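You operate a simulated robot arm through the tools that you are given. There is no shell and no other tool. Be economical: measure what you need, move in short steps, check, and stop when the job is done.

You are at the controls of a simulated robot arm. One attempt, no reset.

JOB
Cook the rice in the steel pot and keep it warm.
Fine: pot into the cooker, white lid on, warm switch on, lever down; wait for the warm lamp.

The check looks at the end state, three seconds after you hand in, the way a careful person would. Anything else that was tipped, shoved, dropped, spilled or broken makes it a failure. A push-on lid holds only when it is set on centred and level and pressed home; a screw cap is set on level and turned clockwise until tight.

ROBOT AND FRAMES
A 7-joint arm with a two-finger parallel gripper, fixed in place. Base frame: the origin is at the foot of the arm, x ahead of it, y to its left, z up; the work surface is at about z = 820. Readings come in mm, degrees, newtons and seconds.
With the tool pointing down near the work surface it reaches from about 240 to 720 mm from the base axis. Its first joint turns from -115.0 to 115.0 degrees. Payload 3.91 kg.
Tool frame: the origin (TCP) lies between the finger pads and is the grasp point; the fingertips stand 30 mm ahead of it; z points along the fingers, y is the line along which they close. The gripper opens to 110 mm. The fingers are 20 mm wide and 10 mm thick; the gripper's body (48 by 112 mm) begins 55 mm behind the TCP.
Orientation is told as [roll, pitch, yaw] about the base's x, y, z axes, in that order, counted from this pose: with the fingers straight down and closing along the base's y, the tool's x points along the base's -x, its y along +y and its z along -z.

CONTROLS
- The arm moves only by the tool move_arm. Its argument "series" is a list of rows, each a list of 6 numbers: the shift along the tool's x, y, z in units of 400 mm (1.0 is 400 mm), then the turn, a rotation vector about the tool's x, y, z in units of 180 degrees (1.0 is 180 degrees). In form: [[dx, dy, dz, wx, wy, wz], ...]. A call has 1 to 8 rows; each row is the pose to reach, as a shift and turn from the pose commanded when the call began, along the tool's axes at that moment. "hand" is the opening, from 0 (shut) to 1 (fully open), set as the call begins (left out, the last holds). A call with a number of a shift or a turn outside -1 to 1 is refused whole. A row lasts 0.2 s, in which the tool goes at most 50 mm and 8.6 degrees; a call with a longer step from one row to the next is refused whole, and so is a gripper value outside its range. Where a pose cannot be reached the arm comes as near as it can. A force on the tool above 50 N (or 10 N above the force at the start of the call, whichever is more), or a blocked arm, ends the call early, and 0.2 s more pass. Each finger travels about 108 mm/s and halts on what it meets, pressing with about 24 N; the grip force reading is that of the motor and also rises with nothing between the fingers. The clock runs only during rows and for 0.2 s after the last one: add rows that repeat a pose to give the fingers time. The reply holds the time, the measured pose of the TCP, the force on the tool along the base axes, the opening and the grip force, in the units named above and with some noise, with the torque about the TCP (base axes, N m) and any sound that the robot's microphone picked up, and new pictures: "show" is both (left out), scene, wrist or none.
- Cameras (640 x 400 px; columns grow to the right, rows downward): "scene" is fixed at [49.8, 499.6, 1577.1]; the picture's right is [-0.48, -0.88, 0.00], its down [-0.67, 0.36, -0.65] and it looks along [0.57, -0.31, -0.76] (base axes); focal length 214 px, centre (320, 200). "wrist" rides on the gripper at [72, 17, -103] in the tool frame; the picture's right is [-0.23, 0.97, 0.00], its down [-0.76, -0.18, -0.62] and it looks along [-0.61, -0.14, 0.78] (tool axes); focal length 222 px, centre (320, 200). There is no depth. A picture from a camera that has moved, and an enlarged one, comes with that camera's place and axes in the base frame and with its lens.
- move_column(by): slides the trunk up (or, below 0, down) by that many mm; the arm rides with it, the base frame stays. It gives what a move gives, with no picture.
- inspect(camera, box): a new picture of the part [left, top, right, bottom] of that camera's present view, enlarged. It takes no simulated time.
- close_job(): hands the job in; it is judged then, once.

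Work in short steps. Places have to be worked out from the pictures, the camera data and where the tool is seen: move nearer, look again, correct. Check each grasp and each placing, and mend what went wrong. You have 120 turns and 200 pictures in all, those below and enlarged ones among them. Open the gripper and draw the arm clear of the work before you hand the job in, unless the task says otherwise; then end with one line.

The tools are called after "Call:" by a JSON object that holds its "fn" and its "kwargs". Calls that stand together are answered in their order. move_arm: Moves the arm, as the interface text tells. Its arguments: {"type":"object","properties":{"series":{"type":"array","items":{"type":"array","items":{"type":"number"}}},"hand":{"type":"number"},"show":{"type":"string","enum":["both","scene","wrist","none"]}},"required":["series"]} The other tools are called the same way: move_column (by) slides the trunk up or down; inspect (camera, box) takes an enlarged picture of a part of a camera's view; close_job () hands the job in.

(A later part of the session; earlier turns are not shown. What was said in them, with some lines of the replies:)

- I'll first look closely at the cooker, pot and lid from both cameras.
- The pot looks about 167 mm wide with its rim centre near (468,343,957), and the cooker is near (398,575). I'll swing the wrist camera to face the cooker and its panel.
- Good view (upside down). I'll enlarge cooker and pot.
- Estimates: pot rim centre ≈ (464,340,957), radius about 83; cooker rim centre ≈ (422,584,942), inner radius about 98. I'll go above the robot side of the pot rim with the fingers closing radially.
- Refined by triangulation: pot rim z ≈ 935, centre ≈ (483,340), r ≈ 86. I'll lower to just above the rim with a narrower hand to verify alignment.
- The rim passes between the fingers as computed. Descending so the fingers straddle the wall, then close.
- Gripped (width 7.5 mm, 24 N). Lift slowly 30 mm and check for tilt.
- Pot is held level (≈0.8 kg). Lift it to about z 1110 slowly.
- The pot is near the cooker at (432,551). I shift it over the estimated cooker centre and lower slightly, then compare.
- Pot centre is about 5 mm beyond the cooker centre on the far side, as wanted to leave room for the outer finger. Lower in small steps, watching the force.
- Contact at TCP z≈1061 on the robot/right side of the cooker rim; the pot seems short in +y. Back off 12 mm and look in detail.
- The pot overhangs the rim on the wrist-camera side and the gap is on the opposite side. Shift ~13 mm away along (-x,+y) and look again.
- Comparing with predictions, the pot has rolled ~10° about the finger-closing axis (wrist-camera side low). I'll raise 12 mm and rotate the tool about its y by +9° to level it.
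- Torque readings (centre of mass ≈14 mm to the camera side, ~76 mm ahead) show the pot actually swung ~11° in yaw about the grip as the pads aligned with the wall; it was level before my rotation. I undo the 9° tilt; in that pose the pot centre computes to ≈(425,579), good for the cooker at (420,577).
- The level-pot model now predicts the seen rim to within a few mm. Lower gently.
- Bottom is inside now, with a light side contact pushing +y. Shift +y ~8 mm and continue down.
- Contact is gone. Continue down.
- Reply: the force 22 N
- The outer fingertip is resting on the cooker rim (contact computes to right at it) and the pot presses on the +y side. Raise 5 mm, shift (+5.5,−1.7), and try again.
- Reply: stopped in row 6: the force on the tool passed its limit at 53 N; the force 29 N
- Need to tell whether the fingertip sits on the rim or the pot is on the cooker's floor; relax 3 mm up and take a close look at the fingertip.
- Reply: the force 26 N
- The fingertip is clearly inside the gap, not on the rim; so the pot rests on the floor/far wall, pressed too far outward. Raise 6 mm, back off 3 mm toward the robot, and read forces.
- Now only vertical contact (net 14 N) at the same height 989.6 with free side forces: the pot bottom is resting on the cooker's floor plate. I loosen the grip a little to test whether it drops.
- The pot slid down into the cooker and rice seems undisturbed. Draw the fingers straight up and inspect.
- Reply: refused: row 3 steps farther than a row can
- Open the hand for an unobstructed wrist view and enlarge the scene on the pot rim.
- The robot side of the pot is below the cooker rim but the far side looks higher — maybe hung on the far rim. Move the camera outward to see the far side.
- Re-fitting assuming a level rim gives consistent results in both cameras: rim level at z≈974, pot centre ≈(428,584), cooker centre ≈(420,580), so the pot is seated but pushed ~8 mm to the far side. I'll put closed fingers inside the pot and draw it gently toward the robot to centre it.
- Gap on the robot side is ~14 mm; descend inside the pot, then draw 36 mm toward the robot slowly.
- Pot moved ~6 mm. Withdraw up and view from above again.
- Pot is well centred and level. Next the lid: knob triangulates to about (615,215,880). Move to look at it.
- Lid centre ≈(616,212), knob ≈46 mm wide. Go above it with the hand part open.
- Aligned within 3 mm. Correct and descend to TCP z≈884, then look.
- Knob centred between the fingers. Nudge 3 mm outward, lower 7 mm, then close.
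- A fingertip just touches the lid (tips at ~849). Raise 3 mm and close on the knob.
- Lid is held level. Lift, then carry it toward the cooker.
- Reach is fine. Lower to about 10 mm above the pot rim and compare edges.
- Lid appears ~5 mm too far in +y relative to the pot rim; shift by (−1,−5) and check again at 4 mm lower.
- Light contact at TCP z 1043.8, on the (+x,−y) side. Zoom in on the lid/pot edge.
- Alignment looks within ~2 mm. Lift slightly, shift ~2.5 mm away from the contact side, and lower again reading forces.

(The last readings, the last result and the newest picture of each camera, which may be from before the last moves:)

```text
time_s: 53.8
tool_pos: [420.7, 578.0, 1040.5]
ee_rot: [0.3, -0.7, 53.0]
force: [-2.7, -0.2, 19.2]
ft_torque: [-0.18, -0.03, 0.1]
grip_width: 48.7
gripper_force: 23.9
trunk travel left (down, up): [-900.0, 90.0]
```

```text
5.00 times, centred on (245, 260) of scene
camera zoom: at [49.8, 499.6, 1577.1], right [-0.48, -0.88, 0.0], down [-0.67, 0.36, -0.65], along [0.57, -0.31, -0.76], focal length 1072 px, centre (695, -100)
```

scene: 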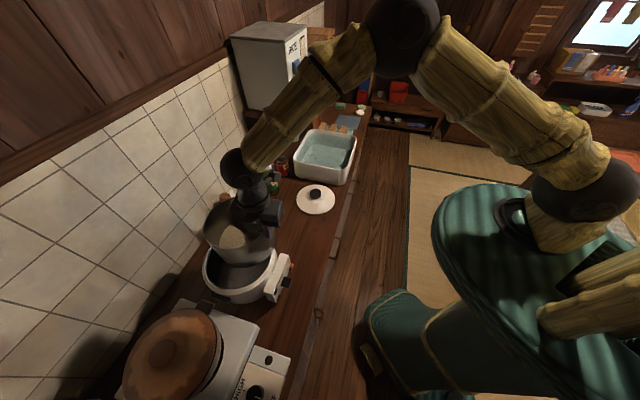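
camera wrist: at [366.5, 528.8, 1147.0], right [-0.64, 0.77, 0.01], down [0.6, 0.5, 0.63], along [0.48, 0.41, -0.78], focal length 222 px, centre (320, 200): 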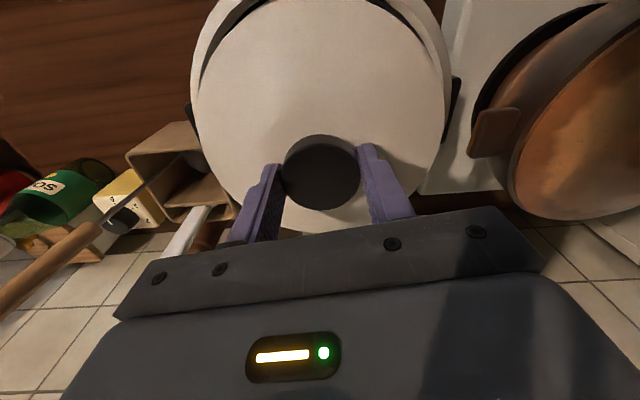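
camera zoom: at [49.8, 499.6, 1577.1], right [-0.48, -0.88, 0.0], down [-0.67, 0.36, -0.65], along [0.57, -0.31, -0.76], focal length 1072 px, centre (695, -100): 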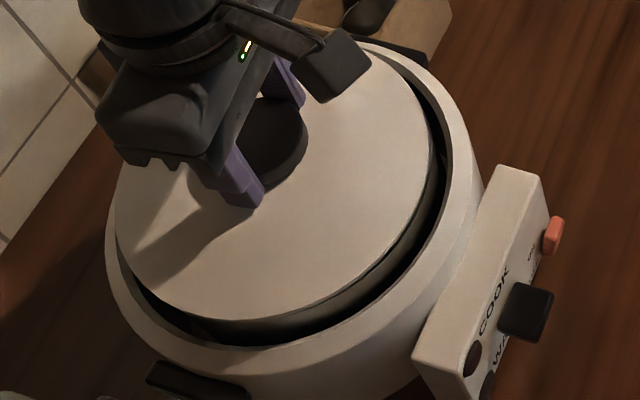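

Contact is now even (torque ≈0, 20 N). Press further down to home it.

Call:
{"fn": "move_arm", "kwargs": {"series": [[0, 0, 0.006, 0, 0, 0], [0, 0, 0.012, 0, 0, 0], [0, 0, 0.018, 0, 0, 0]], "show": "none"}}

Call:
{"fn": "inspect", "kwargs": {"camera": "scene", "box": [195, 220, 295, 300]}}

Call:
{"fn": "inspect", "kwargs": {"camera": "scene", "box": [210, 255, 270, 295]}}

```text
time_s: 54.6
tool_pos: [420.4, 578.1, 1038.2]
ee_rot: [0.2, -1.1, 53.2]
force: [-1.4, 1.2, 44.1]
ft_torque: [-0.38, -0.22, -0.01]
grip_width: 49.0
gripper_force: 24.0
trunk travel left (down, up): [-900.0, 90.0]
```

```text
5.00 times, centred on (245, 260) of scene
camera zoom: at [49.8, 499.6, 1577.1], right [-0.48, -0.88, 0.0], down [-0.67, 0.36, -0.65], along [0.57, -0.31, -0.76], focal length 1072 px, centre (695, -100)
```

zoom: 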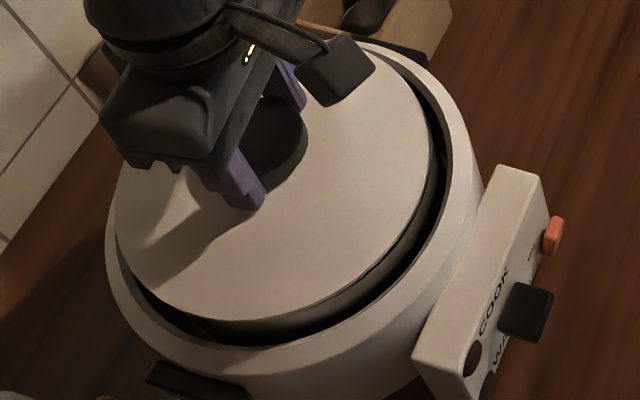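

```text
10.00 times, centred on (240, 275) of scene
camera zoom: at [49.8, 499.6, 1577.1], right [-0.48, -0.88, 0.0], down [-0.67, 0.36, -0.65], along [0.57, -0.31, -0.76], focal length 2145 px, centre (1120, -550)
```

zoom: 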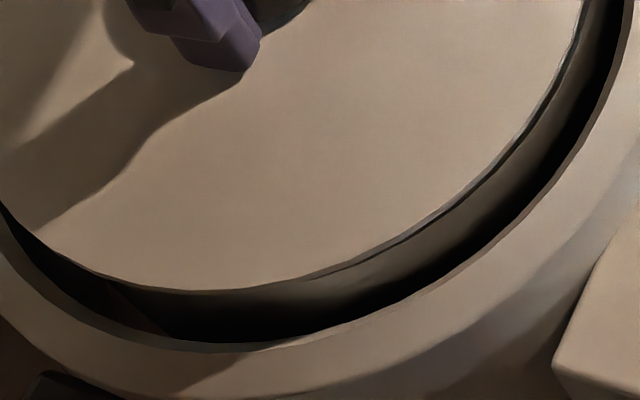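

The lid sits on the pot rim all round under 44 N. Relax, release the knob and look.

Call:
{"fn": "move_arm", "kwargs": {"series": [[0, 0, -0.012, 0, 0, 0], [0, 0, -0.015, 0, 0, 0], [0, 0, -0.015, 0, 0, 0], [0, 0, -0.015, 0, 0, 0]], "hand": 0.65, "show": "none"}}

Call:
{"fn": "move_arm", "kwargs": {"series": [[0, 0, -0.05, 0, 0, 0], [0, 0, -0.12, 0, 0, 0], [0.1, 0, -0.18, 0, 0, 0], [0.2, 0, -0.24, 0, 0, 0], [0.3, 0, -0.3, 0, 0, 0], [0.4, 0, -0.34, 0, 0, 0]], "show": "wrist"}}

Call:
{"fn": "inspect", "kwargs": {"camera": "scene", "box": [195, 220, 295, 300]}}

Call:
{"fn": "inspect", "kwargs": {"camera": "wrist", "box": [200, 0, 440, 200]}}

```text
time_s: 55.6
tool_pos: [419.3, 577.1, 1037.8]
ee_rot: [0.2, -0.6, 52.9]
force: [-3.5, 3.6, 25.1]
ft_torque: [0.18, -0.22, -0.01]
grip_width: 66.1
gripper_force: 0.1
trunk travel left (down, up): [-900.0, 90.0]
```

```text
time_s: 57.0
tool_pos: [323.4, 448.3, 1170.6]
ee_rot: [0.1, -0.4, 53.1]
force: [0.2, -0.7, -0.3]
ft_torque: [0.0, 0.02, 0.02]
grip_width: 71.5
gripper_force: 0.0
trunk travel left (down, up): [-900.0, 90.0]
camera wrist: at [266.4, 399.4, 1273.3], right [-0.64, 0.77, 0.01], down [0.6, 0.5, 0.63], along [0.48, 0.41, -0.78], focal length 222 px, centre (320, 200)
```

wrist: 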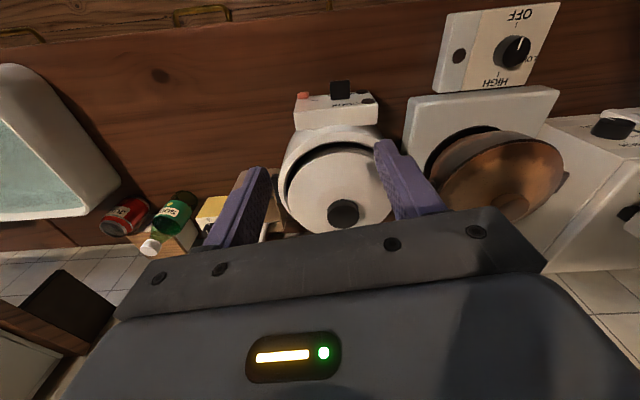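

```text
5.00 times, centred on (245, 260) of scene
camera zoom: at [49.8, 499.6, 1577.1], right [-0.48, -0.88, 0.0], down [-0.67, 0.36, -0.65], along [0.57, -0.31, -0.76], focal length 1072 px, centre (695, -100)
```

zoom: 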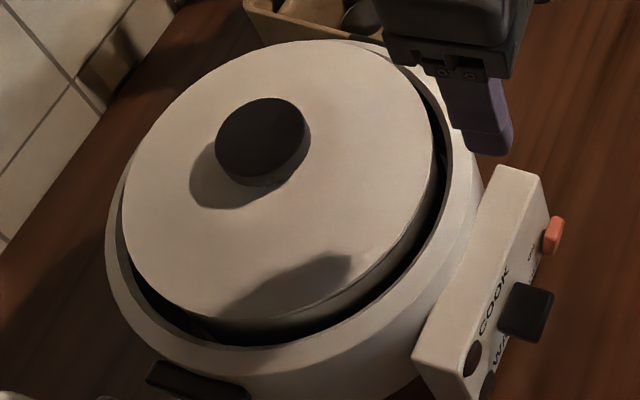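

```text
2.00 times, centred on (320, 100) of wrist
camera zoom: at [266.4, 399.4, 1273.3], right [-0.64, 0.77, 0.01], down [0.6, 0.5, 0.63], along [0.48, 0.41, -0.78], focal length 444 px, centre (320, 400)
```

zoom: 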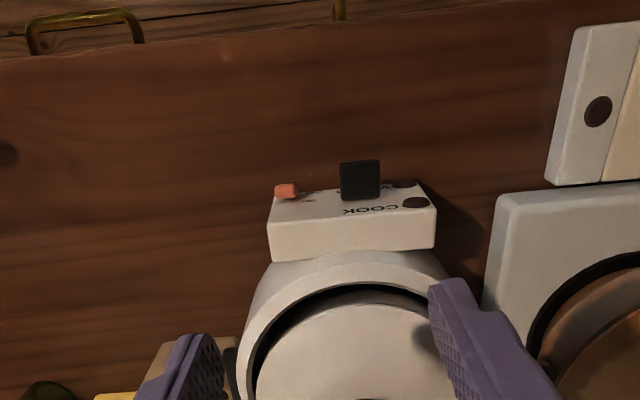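

Call:
{"fn": "inspect", "kwargs": {"camera": "scene", "box": [210, 255, 270, 295]}}

Call:
{"fn": "inspect", "kwargs": {"camera": "scene", "box": [265, 245, 305, 295]}}

Call:
{"fn": "inspect", "kwargs": {"camera": "wrist", "box": [270, 120, 400, 230]}}

```text
10.00 times, centred on (240, 275) of scene
camera zoom: at [49.8, 499.6, 1577.1], right [-0.48, -0.88, 0.0], down [-0.67, 0.36, -0.65], along [0.57, -0.31, -0.76], focal length 2145 px, centre (1120, -550)
```

zoom: 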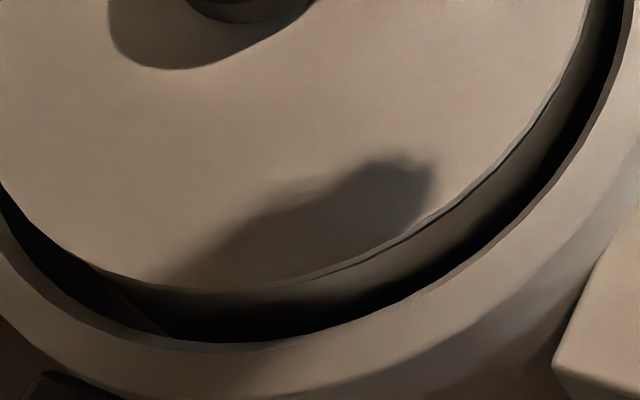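

```text
8.00 times, centred on (285, 270) of scene
camera zoom: at [49.8, 499.6, 1577.1], right [-0.48, -0.88, 0.0], down [-0.67, 0.36, -0.65], along [0.57, -0.31, -0.76], focal length 1716 px, centre (600, -360)
```

zoom: 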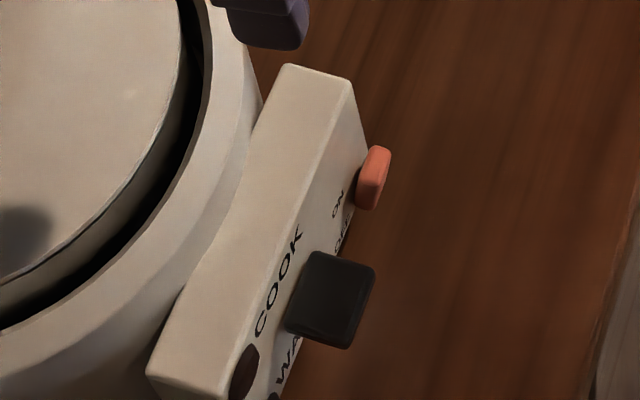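

```text
3.64 times, centred on (335, 175) of wrist
camera zoom: at [266.4, 399.4, 1273.3], right [-0.64, 0.77, 0.01], down [0.6, 0.5, 0.63], along [0.48, 0.41, -0.78], focal length 808 px, centre (266, 291)
```

zoom: 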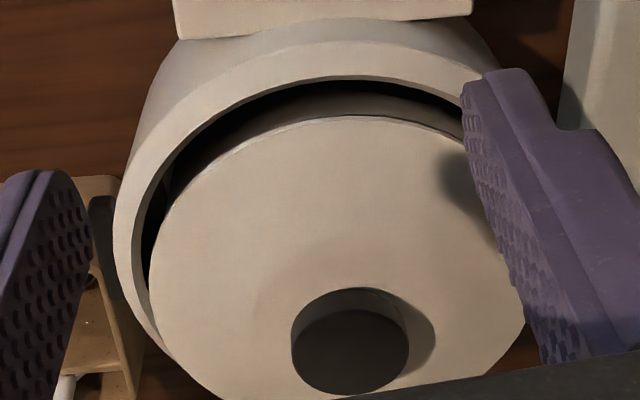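

The lid sits flush; a faint line on the robot side suggests pressing once more. I'll press the knob top at its centre with closed fingers.

Call:
{"fn": "move_arm", "kwargs": {"series": [[-0.08, 0, 0, 0, 0, 0], [-0.16, 0, 0.02, 0, 0, 0], [-0.24, 0, 0.06, 0, 0, 0], [-0.32, 0, 0.12, 0, 0, 0], [-0.395, 0, 0.19, 0, 0, 0], [-0.395, 0, 0.2375, 0, 0, 0]], "hand": 0, "show": "wrist"}}

Call:
{"fn": "move_arm", "kwargs": {"series": [[0, 0, 0.015, 0, 0, 0], [0, 0, 0.03, 0, 0, 0], [0, 0, 0.045, 0, 0, 0], [0, 0, 0.055, 0, 0, 0], [0, 0, 0.065, 0, 0, 0], [0, 0, 0.075, 0, 0, 0]], "show": "none"}}

```text
time_s: 58.4
tool_pos: [419.7, 575.3, 1077.0]
ee_rot: [0.2, -0.5, 53.1]
force: [0.5, 0.0, -0.2]
ft_torque: [-0.02, -0.02, -0.02]
grip_width: 0.2
gripper_force: 24.1
trunk travel left (down, up): [-900.0, 90.0]
camera wrist: at [361.9, 527.7, 1179.8], right [-0.64, 0.77, 0.01], down [0.6, 0.5, 0.63], along [0.48, 0.41, -0.78], focal length 222 px, centre (320, 200)
```

wrist: 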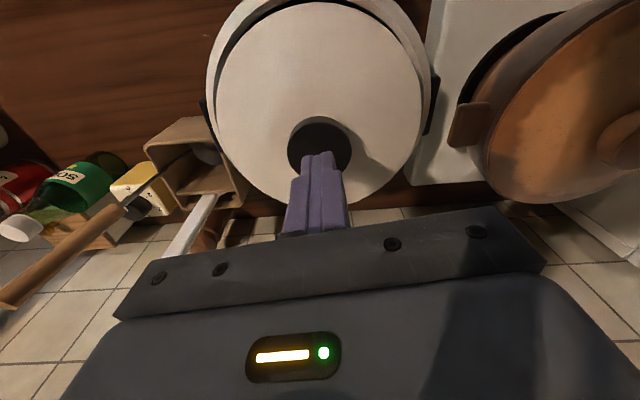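

```text
time_s: 59.8
tool_pos: [419.8, 576.2, 1057.4]
ee_rot: [0.3, -1.4, 53.0]
force: [-0.3, -0.4, 49.4]
ft_torque: [-0.39, 0.23, 0.08]
grip_width: 0.0
gripper_force: 23.8
trunk travel left (down, up): [-900.0, 90.0]
```

Lid pressed with 49 N centrally. Now retreat and set up a low front view of the control panel (lever ≈(307,476,905), switch ≈(355,441,881)).

Call:
{"fn": "move_arm", "kwargs": {"series": [[0, 0, -0.08, 0, 0, 0], [0, 0, -0.18, 0, 0, 0], [0.1, 0, -0.22, 0, 0, 0.01], [0.2, 0, -0.22, 0, 0, 0.02], [0.3, 0.01, -0.22, 0, 0, 0.03], [0.4, 0.01, -0.22, 0, 0, 0.039], [0.5, 0.015, -0.2, 0, 0, 0.039], [0.593, 0.015, -0.16, 0, 0, 0.039]], "show": "none"}}

Call:
{"fn": "move_arm", "kwargs": {"series": [[0, 0, 0.08, 0, -0.03, 0], [0, 0, 0.17, 0, -0.06, 0], [0, 0, 0.26, 0, -0.09, 0], [0, 0, 0.35, 0, -0.12, 0], [0, 0, 0.44, 0, -0.139, 0]], "show": "wrist"}}

```text
time_s: 61.6
tool_pos: [272.4, 388.1, 1108.6]
ee_rot: [0.3, -0.5, 46.0]
force: [-0.4, -0.2, -0.6]
ft_torque: [0.0, -0.01, 0.0]
grip_width: 0.0
gripper_force: 24.0
trunk travel left (down, up): [-900.0, 90.0]
```

```text
time_s: 62.8
tool_pos: [273.5, 390.8, 932.6]
ee_rot: [0.4, -25.4, 46.0]
force: [0.3, -0.2, -0.1]
ft_torque: [-0.02, 0.0, 0.0]
grip_width: 0.0
gripper_force: 23.7
trunk travel left (down, up): [-900.0, 90.0]
camera wrist: at [185.2, 323.0, 995.0], right [-0.56, 0.82, 0.1], down [0.42, 0.18, 0.89], along [0.71, 0.54, -0.45], focal length 222 px, centre (320, 200)
```

wrist: 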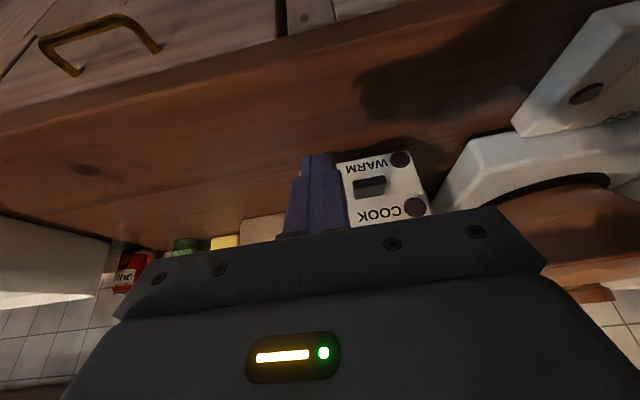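

Open the fingers to see the panel fully.

Call:
{"fn": "move_arm", "kwargs": {"series": [[0, 0, 0, 0, 0, 0], [0, 0, -0.05, 0, 0, 0], [0, 0, -0.1, 0, 0, 0]], "hand": 1, "show": "none"}}

Call:
{"fn": "inspect", "kwargs": {"camera": "wrist", "box": [240, 120, 460, 240]}}

```text
time_s: 63.6
tool_pos: [260.6, 377.0, 969.3]
ee_rot: [0.3, -25.4, 45.9]
force: [-0.9, -0.2, -0.3]
ft_torque: [-0.02, 0.0, 0.0]
grip_width: 110.1
gripper_force: 0.1
trunk travel left (down, up): [-900.0, 90.0]
```

```text
2.91 times, centred on (350, 180) of wrist
camera zoom: at [172.9, 310.4, 1031.9], right [-0.56, 0.82, 0.1], down [0.42, 0.18, 0.89], along [0.71, 0.54, -0.45], focal length 646 px, centre (233, 258)
```

zoom: 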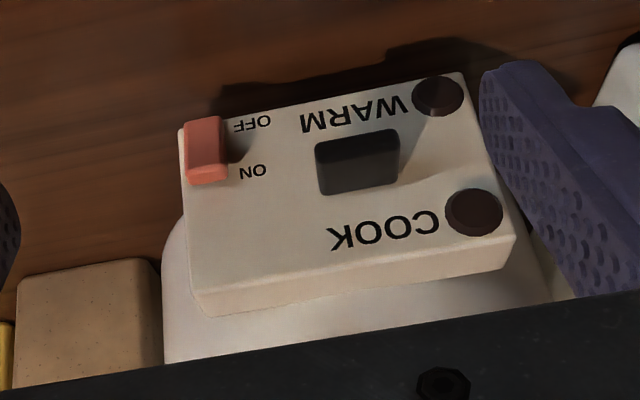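

Panel geometry: vertical face on plane x+y≈814, z 843–925; lever is up at z≈895; orange switch with ON above, OFF below. Zoom in on the switch and lever.

Call:
{"fn": "inspect", "kwargs": {"camera": "wrist", "box": [295, 125, 345, 165]}}

Call:
{"fn": "inspect", "kwargs": {"camera": "wrist", "box": [340, 125, 420, 185]}}

Call:
{"fn": "inspect", "kwargs": {"camera": "scene", "box": [272, 250, 302, 280]}}

```text
10.00 times, centred on (320, 145) of wrist
camera zoom: at [172.9, 310.4, 1031.9], right [-0.56, 0.82, 0.1], down [0.42, 0.18, 0.89], along [0.71, 0.54, -0.45], focal length 2221 px, centre (320, 750)
```

zoom: 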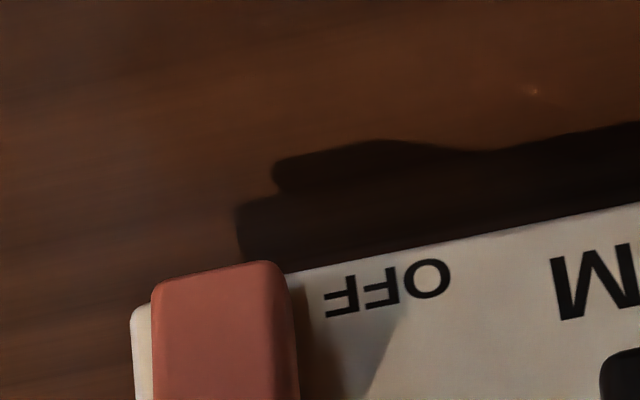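

```text
6.67 times, centred on (380, 155) of wrist
camera zoom: at [172.9, 310.4, 1031.9], right [-0.56, 0.82, 0.1], down [0.42, 0.18, 0.89], along [0.71, 0.54, -0.45], focal length 1481 px, centre (-80, 500)
```

zoom: 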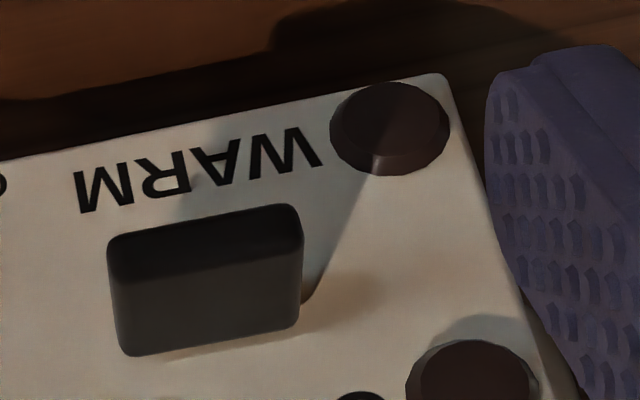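

```text
13.33 times, centred on (287, 265) of scene
camera zoom: at [49.8, 499.6, 1577.1], right [-0.48, -0.88, 0.0], down [-0.67, 0.36, -0.65], along [0.57, -0.31, -0.76], focal length 2860 px, centre (760, -667)
```

zoom: 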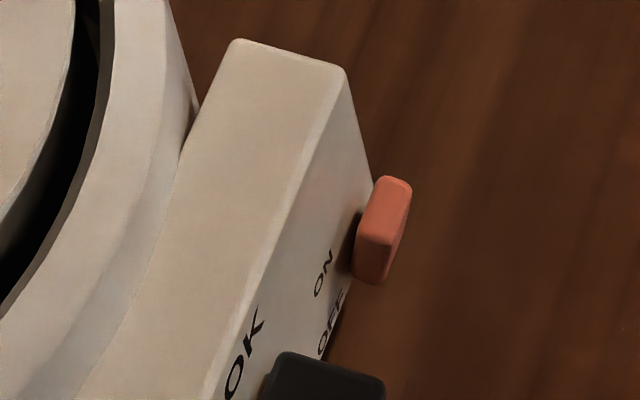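

Call:
{"fn": "inspect", "kwargs": {"camera": "wrist", "box": [300, 145, 350, 175]}}

```text
12.80 times, centred on (325, 160) of wrist
camera zoom: at [172.9, 310.4, 1031.9], right [-0.56, 0.82, 0.1], down [0.42, 0.18, 0.89], along [0.71, 0.54, -0.45], focal length 2843 px, centre (256, 712)
```

zoom: 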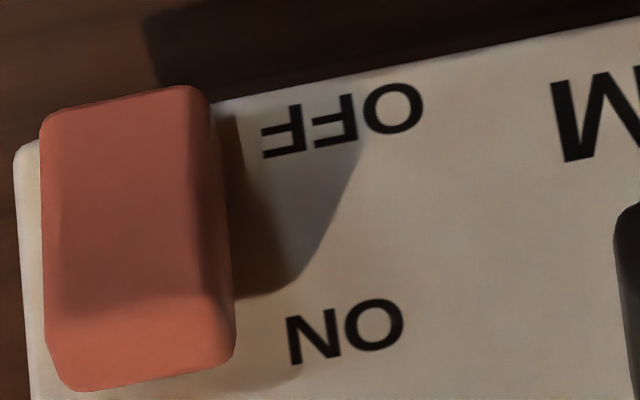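

The switch is a rocker whose top (ON) side sticks out, i.e. it is OFF. Plan: straighten the tool, close fingers, and press the upper half of the rocker into the panel along (+x,+y).

Call:
{"fn": "move_arm", "kwargs": {"series": [[0, 0, 0, 0, 0.035, 0], [0, 0, 0, 0, 0.07, 0], [0, 0, 0, 0, 0.105, 0], [0, 0, 0, 0, 0.141, 0], [0, 0, 0, 0, 0.141, 0]], "hand": 0, "show": "none"}}

```text
time_s: 64.8
tool_pos: [260.2, 377.7, 969.5]
ee_rot: [0.3, 0.0, 46.1]
force: [1.5, -0.9, 0.0]
ft_torque: [0.02, 0.01, -0.05]
grip_width: 0.1
gripper_force: 24.3
trunk travel left (down, up): [-900.0, 90.0]
```

Call:
{"fn": "move_arm", "kwargs": {"series": [[-0.07, -0.022, 0.04, 0, 0, 0.002], [-0.14, -0.045, 0.08, 0, 0, 0.004], [-0.218, -0.068, 0.13, 0, 0, 0.006], [-0.218, -0.068, 0.184, 0, 0, 0.006], [-0.218, -0.068, 0.184, 0, 0, 0.006]], "show": "wrist"}}

Call:
{"fn": "inspect", "kwargs": {"camera": "scene", "box": [265, 240, 315, 285]}}

Call:
{"fn": "inspect", "kwargs": {"camera": "wrist", "box": [260, 80, 420, 230]}}

```text
time_s: 66.0
tool_pos: [342.8, 423.1, 894.1]
ee_rot: [0.2, 0.0, 45.0]
force: [0.4, -0.1, -0.4]
ft_torque: [-0.02, 0.0, -0.01]
grip_width: 0.0
gripper_force: 23.6
trunk travel left (down, up): [-900.0, 90.0]
camera wrist: at [279.2, 383.5, 997.8], right [-0.53, 0.85, 0.01], down [0.67, 0.41, 0.62], along [0.53, 0.33, -0.78], focal length 222 px, centre (320, 200)
```

wrist: 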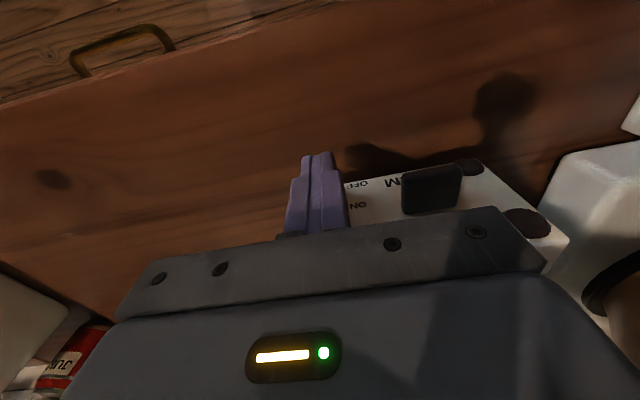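

```text
8.89 times, centred on (290, 262) of scene
camera zoom: at [49.8, 499.6, 1577.1], right [-0.48, -0.88, 0.0], down [-0.67, 0.36, -0.65], along [0.57, -0.31, -0.76], focal length 1906 px, centre (587, -356)
```

zoom: 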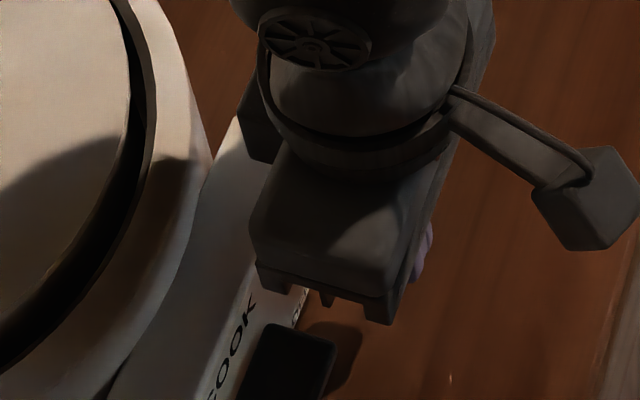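

```text
2.67 times, centred on (340, 155) of wrist
camera zoom: at [279.2, 383.5, 997.8], right [-0.53, 0.85, 0.01], down [0.67, 0.41, 0.62], along [0.53, 0.33, -0.78], focal length 592 px, centre (267, 320)
```

zoom: 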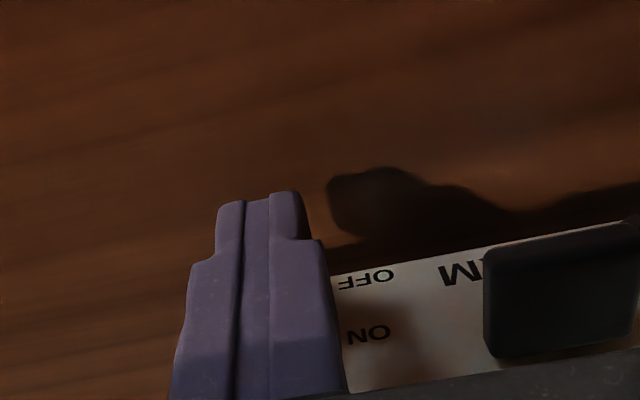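

Aligned. Push toward the panel in small increments.

Call:
{"fn": "move_arm", "kwargs": {"series": [[-0.01, 0, 0, 0, 0, 0], [-0.02, 0, 0, 0, 0, 0], [-0.026, 0, 0, 0, 0, 0], [-0.031, 0, 0, 0, 0, 0], [-0.036, 0, 0, 0, 0, 0], [-0.041, 0, 0, 0, 0, 0]], "show": "none"}}

```text
time_s: 67.4
tool_pos: [350.4, 431.9, 895.9]
ee_rot: [0.4, 0.2, 45.0]
force: [-9.3, -10.0, 2.5]
ft_torque: [-0.25, 0.32, 0.01]
grip_width: 0.1
gripper_force: 24.0
trunk travel left (down, up): [-900.0, 90.0]
```

13.7 N with contact near the fingertip end. Back off and look at the switch again rather than pressing harder.

Call:
{"fn": "move_arm", "kwargs": {"series": [[0.02, 0, 0, 0, 0, 0], [0.06, 0, 0, 0, 0, 0], [0.12, 0, -0.05, 0, 0, 0], [0.2, -0.0, -0.1, 0, 0, 0], [0.26, -0.1, -0.1, 0, 0, 0]], "show": "none"}}

Call:
{"fn": "inspect", "kwargs": {"camera": "scene", "box": [272, 250, 302, 280]}}

Call:
{"fn": "inspect", "kwargs": {"camera": "wrist", "box": [280, 100, 460, 230]}}

```text
time_s: 68.6
tool_pos: [309.9, 330.6, 934.4]
ee_rot: [0.5, -0.1, 44.9]
force: [1.2, -0.6, 0.2]
ft_torque: [-0.01, 0.03, 0.02]
grip_width: 0.2
gripper_force: 24.4
trunk travel left (down, up): [-900.0, 90.0]
```

```text
13.33 times, centred on (287, 265) of scene
camera zoom: at [49.8, 499.6, 1577.1], right [-0.48, -0.88, 0.0], down [-0.67, 0.36, -0.65], along [0.57, -0.31, -0.76], focal length 2860 px, centre (760, -667)
```

zoom: 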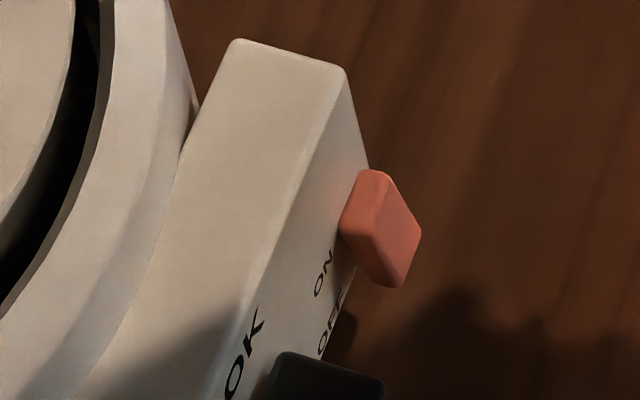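

```text
3.08 times, centred on (370, 165) of wrist
camera zoom: at [248.7, 291.7, 1037.8], right [-0.53, 0.85, 0.01], down [0.67, 0.41, 0.62], along [0.53, 0.33, -0.78], focal length 684 px, centre (166, 308)
```

zoom: 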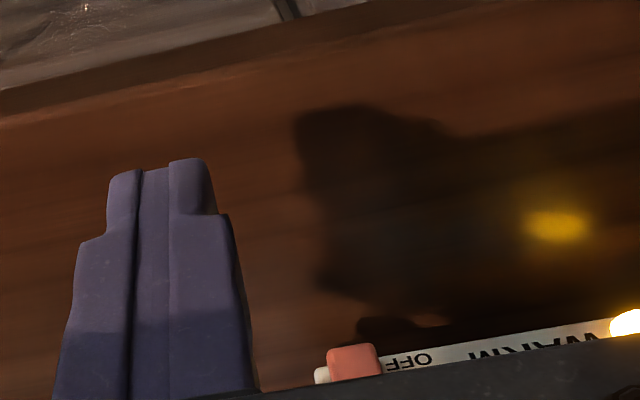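

The rocker flipped to ON and the WARM lamp is glowing. Now go above the lever (≈(311,482), top z≈892).

Call:
{"fn": "move_arm", "kwargs": {"series": [[-0.04, 0.05, -0.04, 0, 0, 0], [-0.08, 0.12, -0.04, 0, 0, 0], [-0.12, 0.19, -0.04, 0, 0, 0], [-0.18, 0.25, -0.04, 0, 0, 0], [-0.24, 0.2664, -0.04, 0, 0, 0], [-0.2656, 0.2664, -0.03, 0, 0, 0]], "show": "wrist"}}

Call:
{"fn": "inspect", "kwargs": {"camera": "scene", "box": [255, 245, 305, 295]}}

Call:
{"fn": "inspect", "kwargs": {"camera": "wrist", "box": [240, 80, 400, 230]}}

```text
time_s: 70.0
tool_pos: [307.8, 483.2, 947.5]
ee_rot: [0.3, -0.1, 45.0]
force: [-0.1, 0.4, -0.6]
ft_torque: [-0.02, -0.01, -0.03]
grip_width: 0.1
gripper_force: 24.1
trunk travel left (down, up): [-900.0, 90.0]
camera wrist: at [244.3, 444.1, 1051.1], right [-0.53, 0.85, 0.0], down [0.67, 0.41, 0.62], along [0.53, 0.33, -0.78], focal length 222 px, centre (320, 200)
```

wrist: 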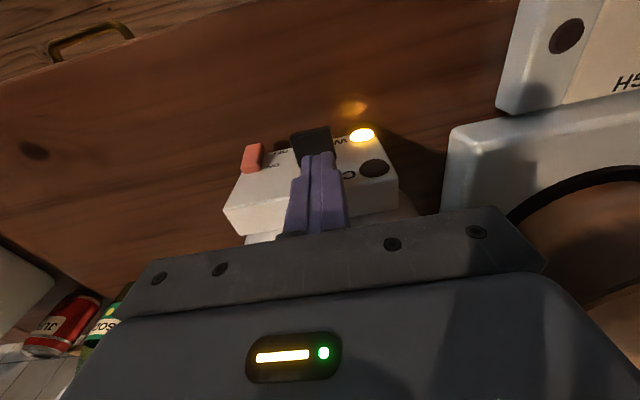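

```text
8.00 times, centred on (280, 270) of scene
camera zoom: at [49.8, 499.6, 1577.1], right [-0.48, -0.88, 0.0], down [-0.67, 0.36, -0.65], along [0.57, -0.31, -0.76], focal length 1716 px, centre (640, -360)
```

zoom: 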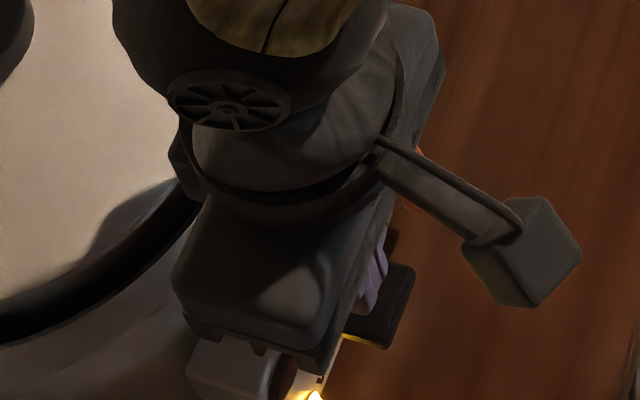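

```text
2.67 times, centred on (320, 155) of wrist
camera zoom: at [244.3, 444.1, 1051.1], right [-0.53, 0.85, 0.0], down [0.67, 0.41, 0.62], along [0.53, 0.33, -0.78], focal length 592 px, centre (320, 320)
```

zoom: 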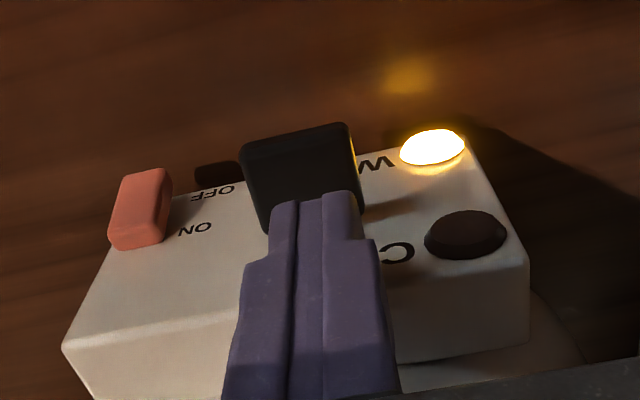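

Tip is over the lever. Press down in steps.

Call:
{"fn": "move_arm", "kwargs": {"series": [[0, -0.004, 0.03, 0, 0, 0], [0, -0.004, 0.055, 0, 0, 0], [0, -0.004, 0.065, 0, 0, 0], [0, -0.004, 0.075, 0, 0, 0], [0, -0.004, 0.085, 0, 0, 0]], "show": "none"}}

Call:
{"fn": "inspect", "kwargs": {"camera": "wrist", "box": [240, 80, 400, 230]}}

```text
time_s: 71.2
tool_pos: [307.5, 482.4, 913.3]
ee_rot: [0.4, 0.0, 45.0]
force: [-0.1, -0.9, 0.4]
ft_torque: [0.01, 0.01, -0.01]
grip_width: 0.0
gripper_force: 24.1
trunk travel left (down, up): [-900.0, 90.0]
```

```text
2.67 times, centred on (320, 155) of wrist
camera zoom: at [245.1, 442.9, 1016.7], right [-0.53, 0.85, 0.01], down [0.67, 0.41, 0.62], along [0.53, 0.33, -0.78], focal length 592 px, centre (320, 320)
```

zoom: 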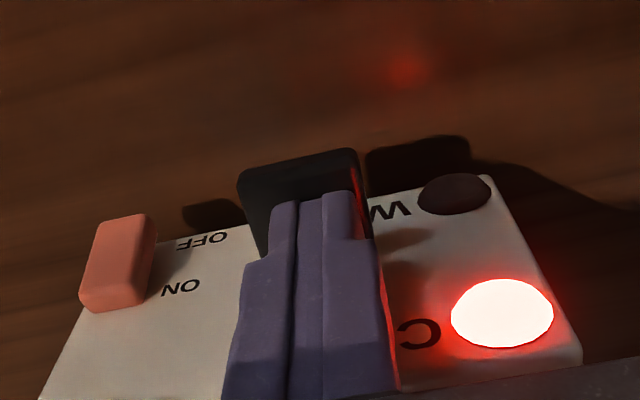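

COOK lamp is lit, lever is down. Retract the arm up and away, then wait for the warm lamp.

Call:
{"fn": "move_arm", "kwargs": {"series": [[0.02, 0, -0.05, 0, 0, 0], [0.06, 0, -0.15, 0, 0, 0], [0.12, 0, -0.25, 0, 0, 0], [0.18, 0, -0.34, 0, 0, 0], [0.2, 0, -0.43, 0, 0, 0], [0.2, 0, -0.52, 0, 0, 0]], "show": "none"}}

Call:
{"fn": "move_arm", "kwargs": {"series": [[0, -0.1, 0, 0, 0, 0], [0, -0.2, 0, 0, 0, 0], [0, -0.3, 0, 0, 0, 0], [0, -0.3, 0, 0, 0, 0], [0, -0.3, 0, 0, 0, 0], [0, -0.3, 0, 0, 0, 0], [0, -0.3, 0, 0, 0, 0], [0, -0.3, 0, 0, 0, 0]], "hand": 1, "show": "scene"}}

Call:
{"fn": "inspect", "kwargs": {"camera": "scene", "box": [195, 220, 315, 310]}}

```text
time_s: 72.6
tool_pos: [251.2, 423.6, 1123.2]
ee_rot: [0.3, -0.1, 45.0]
force: [0.9, -0.3, -0.4]
ft_torque: [-0.02, -0.03, 0.0]
grip_width: 0.3
gripper_force: 24.2
trunk travel left (down, up): [-900.0, 90.0]
```

```text
time_s: 74.4
tool_pos: [336.1, 339.5, 1121.2]
ee_rot: [0.2, 0.0, 44.9]
force: [0.0, -0.1, -0.2]
ft_torque: [-0.02, 0.04, 0.0]
grip_width: 110.2
gripper_force: 0.1
trunk travel left (down, up): [-900.0, 90.0]
```

scene: 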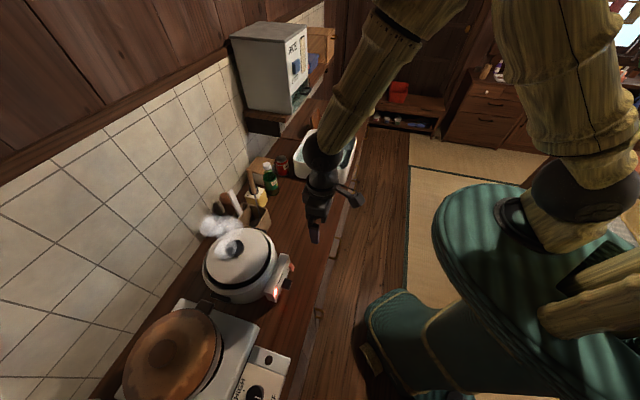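

```text
4.44 times, centred on (255, 265) of scene
camera zoom: at [49.8, 499.6, 1577.1], right [-0.48, -0.88, 0.0], down [-0.67, 0.36, -0.65], along [0.57, -0.31, -0.76], focal length 953 px, centre (609, -89)
```

zoom: 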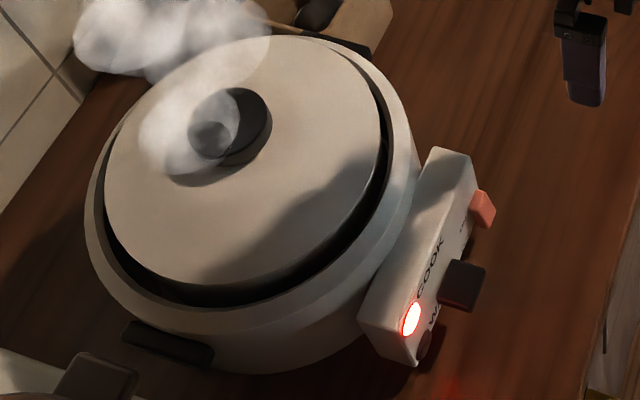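

Cooking, steam is rising, so the pot is recognised. Wait without moving.

Call:
{"fn": "move_arm", "kwargs": {"series": [[0, 0, 0, 0, 0, 0], [0, 0, 0, 0, 0, 0], [0, 0, 0, 0, 0, 0], [0, 0, 0, 0, 0, 0], [0, 0, 0, 0, 0, 0], [0, 0, 0, 0, 0, 0], [0, 0, 0, 0, 0, 0], [0, 0, 0, 0, 0, 0]], "show": "none"}}

Call:
{"fn": "move_arm", "kwargs": {"series": [[0, 0, 0, 0, 0, 0], [0, 0, 0, 0, 0, 0], [0, 0, 0, 0, 0, 0], [0, 0, 0, 0, 0, 0], [0, 0, 0, 0, 0, 0], [0, 0, 0, 0, 0, 0], [0, 0, 0, 0, 0, 0], [0, 0, 0, 0, 0, 0]], "show": "none"}}

Call:
{"fn": "move_arm", "kwargs": {"series": [[0, 0, 0, 0, 0, 0], [0, 0, 0, 0, 0, 0], [0, 0, 0, 0, 0, 0], [0, 0, 0, 0, 0, 0], [0, 0, 0, 0, 0, 0], [0, 0, 0, 0, 0, 0], [0, 0, 0, 0, 0, 0], [0, 0, 0, 0, 0, 0]], "show": "none"}}

Call:
{"fn": "move_arm", "kwargs": {"series": [[0, 0, 0, 0, 0, 0], [0, 0, 0, 0, 0, 0], [0, 0, 0, 0, 0, 0], [0, 0, 0, 0, 0, 0], [0, 0, 0, 0, 0, 0], [0, 0, 0, 0, 0, 0], [0, 0, 0, 0, 0, 0], [0, 0, 0, 0, 0, 0]], "show": "none"}}

Call:
{"fn": "inspect", "kwargs": {"camera": "scene", "box": [195, 220, 315, 310]}}

```text
time_s: 76.2
tool_pos: [335.5, 339.6, 1120.8]
ee_rot: [0.3, 0.0, 45.0]
force: [0.5, 0.1, -0.1]
ft_torque: [-0.03, 0.0, -0.03]
grip_width: 109.6
gripper_force: 0.0
trunk travel left (down, up): [-900.0, 90.0]
```

```text
time_s: 78.0
tool_pos: [336.3, 339.3, 1121.0]
ee_rot: [0.3, 0.0, 45.0]
force: [0.6, 0.0, 0.7]
ft_torque: [0.02, -0.03, -0.02]
grip_width: 110.0
gripper_force: 0.0
trunk travel left (down, up): [-900.0, 90.0]
```

```text
time_s: 79.8
tool_pos: [335.2, 338.9, 1121.6]
ee_rot: [0.3, 0.0, 45.0]
force: [0.1, 0.2, 0.1]
ft_torque: [0.0, -0.01, -0.01]
grip_width: 110.2
gripper_force: 0.1
trunk travel left (down, up): [-900.0, 90.0]
```

```text
time_s: 81.6
tool_pos: [336.1, 337.4, 1120.1]
ee_rot: [0.2, 0.0, 45.0]
force: [0.6, -0.2, -0.3]
ft_torque: [0.02, -0.02, 0.0]
grip_width: 110.0
gripper_force: 0.1
trunk travel left (down, up): [-900.0, 90.0]
```

```text
4.44 times, centred on (255, 265) of scene
camera zoom: at [49.8, 499.6, 1577.1], right [-0.48, -0.88, 0.0], down [-0.67, 0.36, -0.65], along [0.57, -0.31, -0.76], focal length 953 px, centre (609, -89)
```

zoom: 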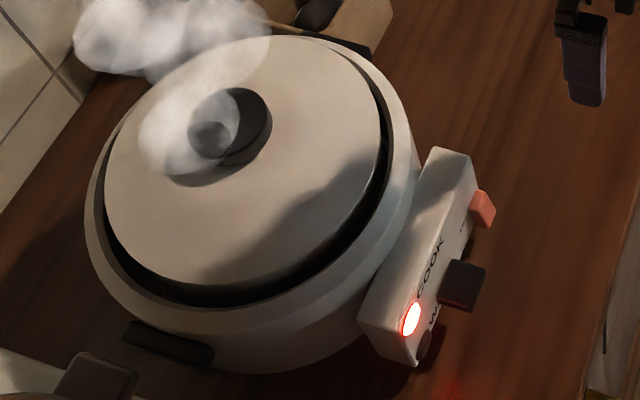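

Still cooking. I pass time with trunk moves (arm is clear) and idle rows.

Call:
{"fn": "move_column", "kwargs": {"by": 80}}

Call:
{"fn": "move_column", "kwargs": {"by": -80}}

Call:
{"fn": "move_arm", "kwargs": {"series": [[0, 0, 0, 0, 0, 0], [0, 0, 0, 0, 0, 0], [0, 0, 0, 0, 0, 0], [0, 0, 0, 0, 0, 0], [0, 0, 0, 0, 0, 0], [0, 0, 0, 0, 0, 0], [0, 0, 0, 0, 0, 0], [0, 0, 0, 0, 0, 0]], "show": "none"}}

Call:
{"fn": "move_arm", "kwargs": {"series": [[0, 0, 0, 0, 0, 0], [0, 0, 0, 0, 0, 0], [0, 0, 0, 0, 0, 0], [0, 0, 0, 0, 0, 0], [0, 0, 0, 0, 0, 0], [0, 0, 0, 0, 0, 0], [0, 0, 0, 0, 0, 0], [0, 0, 0, 0, 0, 0]], "show": "none"}}

Call:
{"fn": "inspect", "kwargs": {"camera": "scene", "box": [195, 220, 315, 310]}}

```text
time_s: 82.8
tool_pos: [337.1, 338.7, 1202.0]
ee_rot: [0.3, 0.0, 45.1]
force: [-0.8, -0.5, -0.2]
ft_torque: [0.0, 0.04, -0.01]
grip_width: 110.0
gripper_force: 0.0
trunk travel left (down, up): [-980.0, 10.0]
```

```text
time_s: 83.9
tool_pos: [337.5, 338.7, 1121.2]
ee_rot: [0.4, 0.1, 45.1]
force: [1.1, -0.3, 0.1]
ft_torque: [0.0, 0.01, 0.01]
grip_width: 110.0
gripper_force: 0.0
trunk travel left (down, up): [-900.0, 90.0]
```

```text
time_s: 85.7
tool_pos: [337.5, 337.7, 1121.9]
ee_rot: [0.3, -0.1, 45.0]
force: [0.3, 0.1, 0.1]
ft_torque: [-0.01, 0.0, 0.01]
grip_width: 110.0
gripper_force: 0.0
trunk travel left (down, up): [-900.0, 90.0]
```

```text
time_s: 87.5
tool_pos: [334.6, 340.3, 1120.2]
ee_rot: [0.2, 0.0, 45.0]
force: [0.2, 0.4, 0.6]
ft_torque: [-0.02, -0.01, 0.01]
grip_width: 109.9
gripper_force: 0.1
trunk travel left (down, up): [-900.0, 90.0]
```

```text
4.44 times, centred on (255, 265) of scene
camera zoom: at [49.8, 499.6, 1577.1], right [-0.48, -0.88, 0.0], down [-0.67, 0.36, -0.65], along [0.57, -0.31, -0.76], focal length 953 px, centre (609, -89)
```

zoom: 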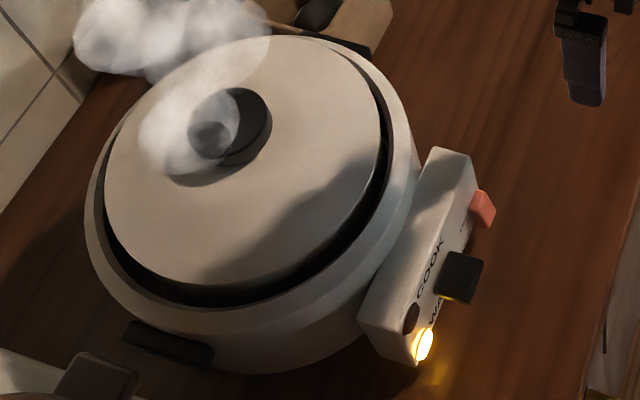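

The WARM lamp is lit and the lever has popped up by itself. The lid is level, the hand is open and the arm is clear, so I'm handing in.

Call:
{"fn": "close_job", "kwargs": {}}

```text
The job is handed in.
```

The rice is cooked and keeping warm: the pot is in the cooker with the white lid pressed on, the warm switch is on, and the WARM lamp is lit. When I loosened the grip, the pot slid down about 20 mm into the cooker; I saw no spill.
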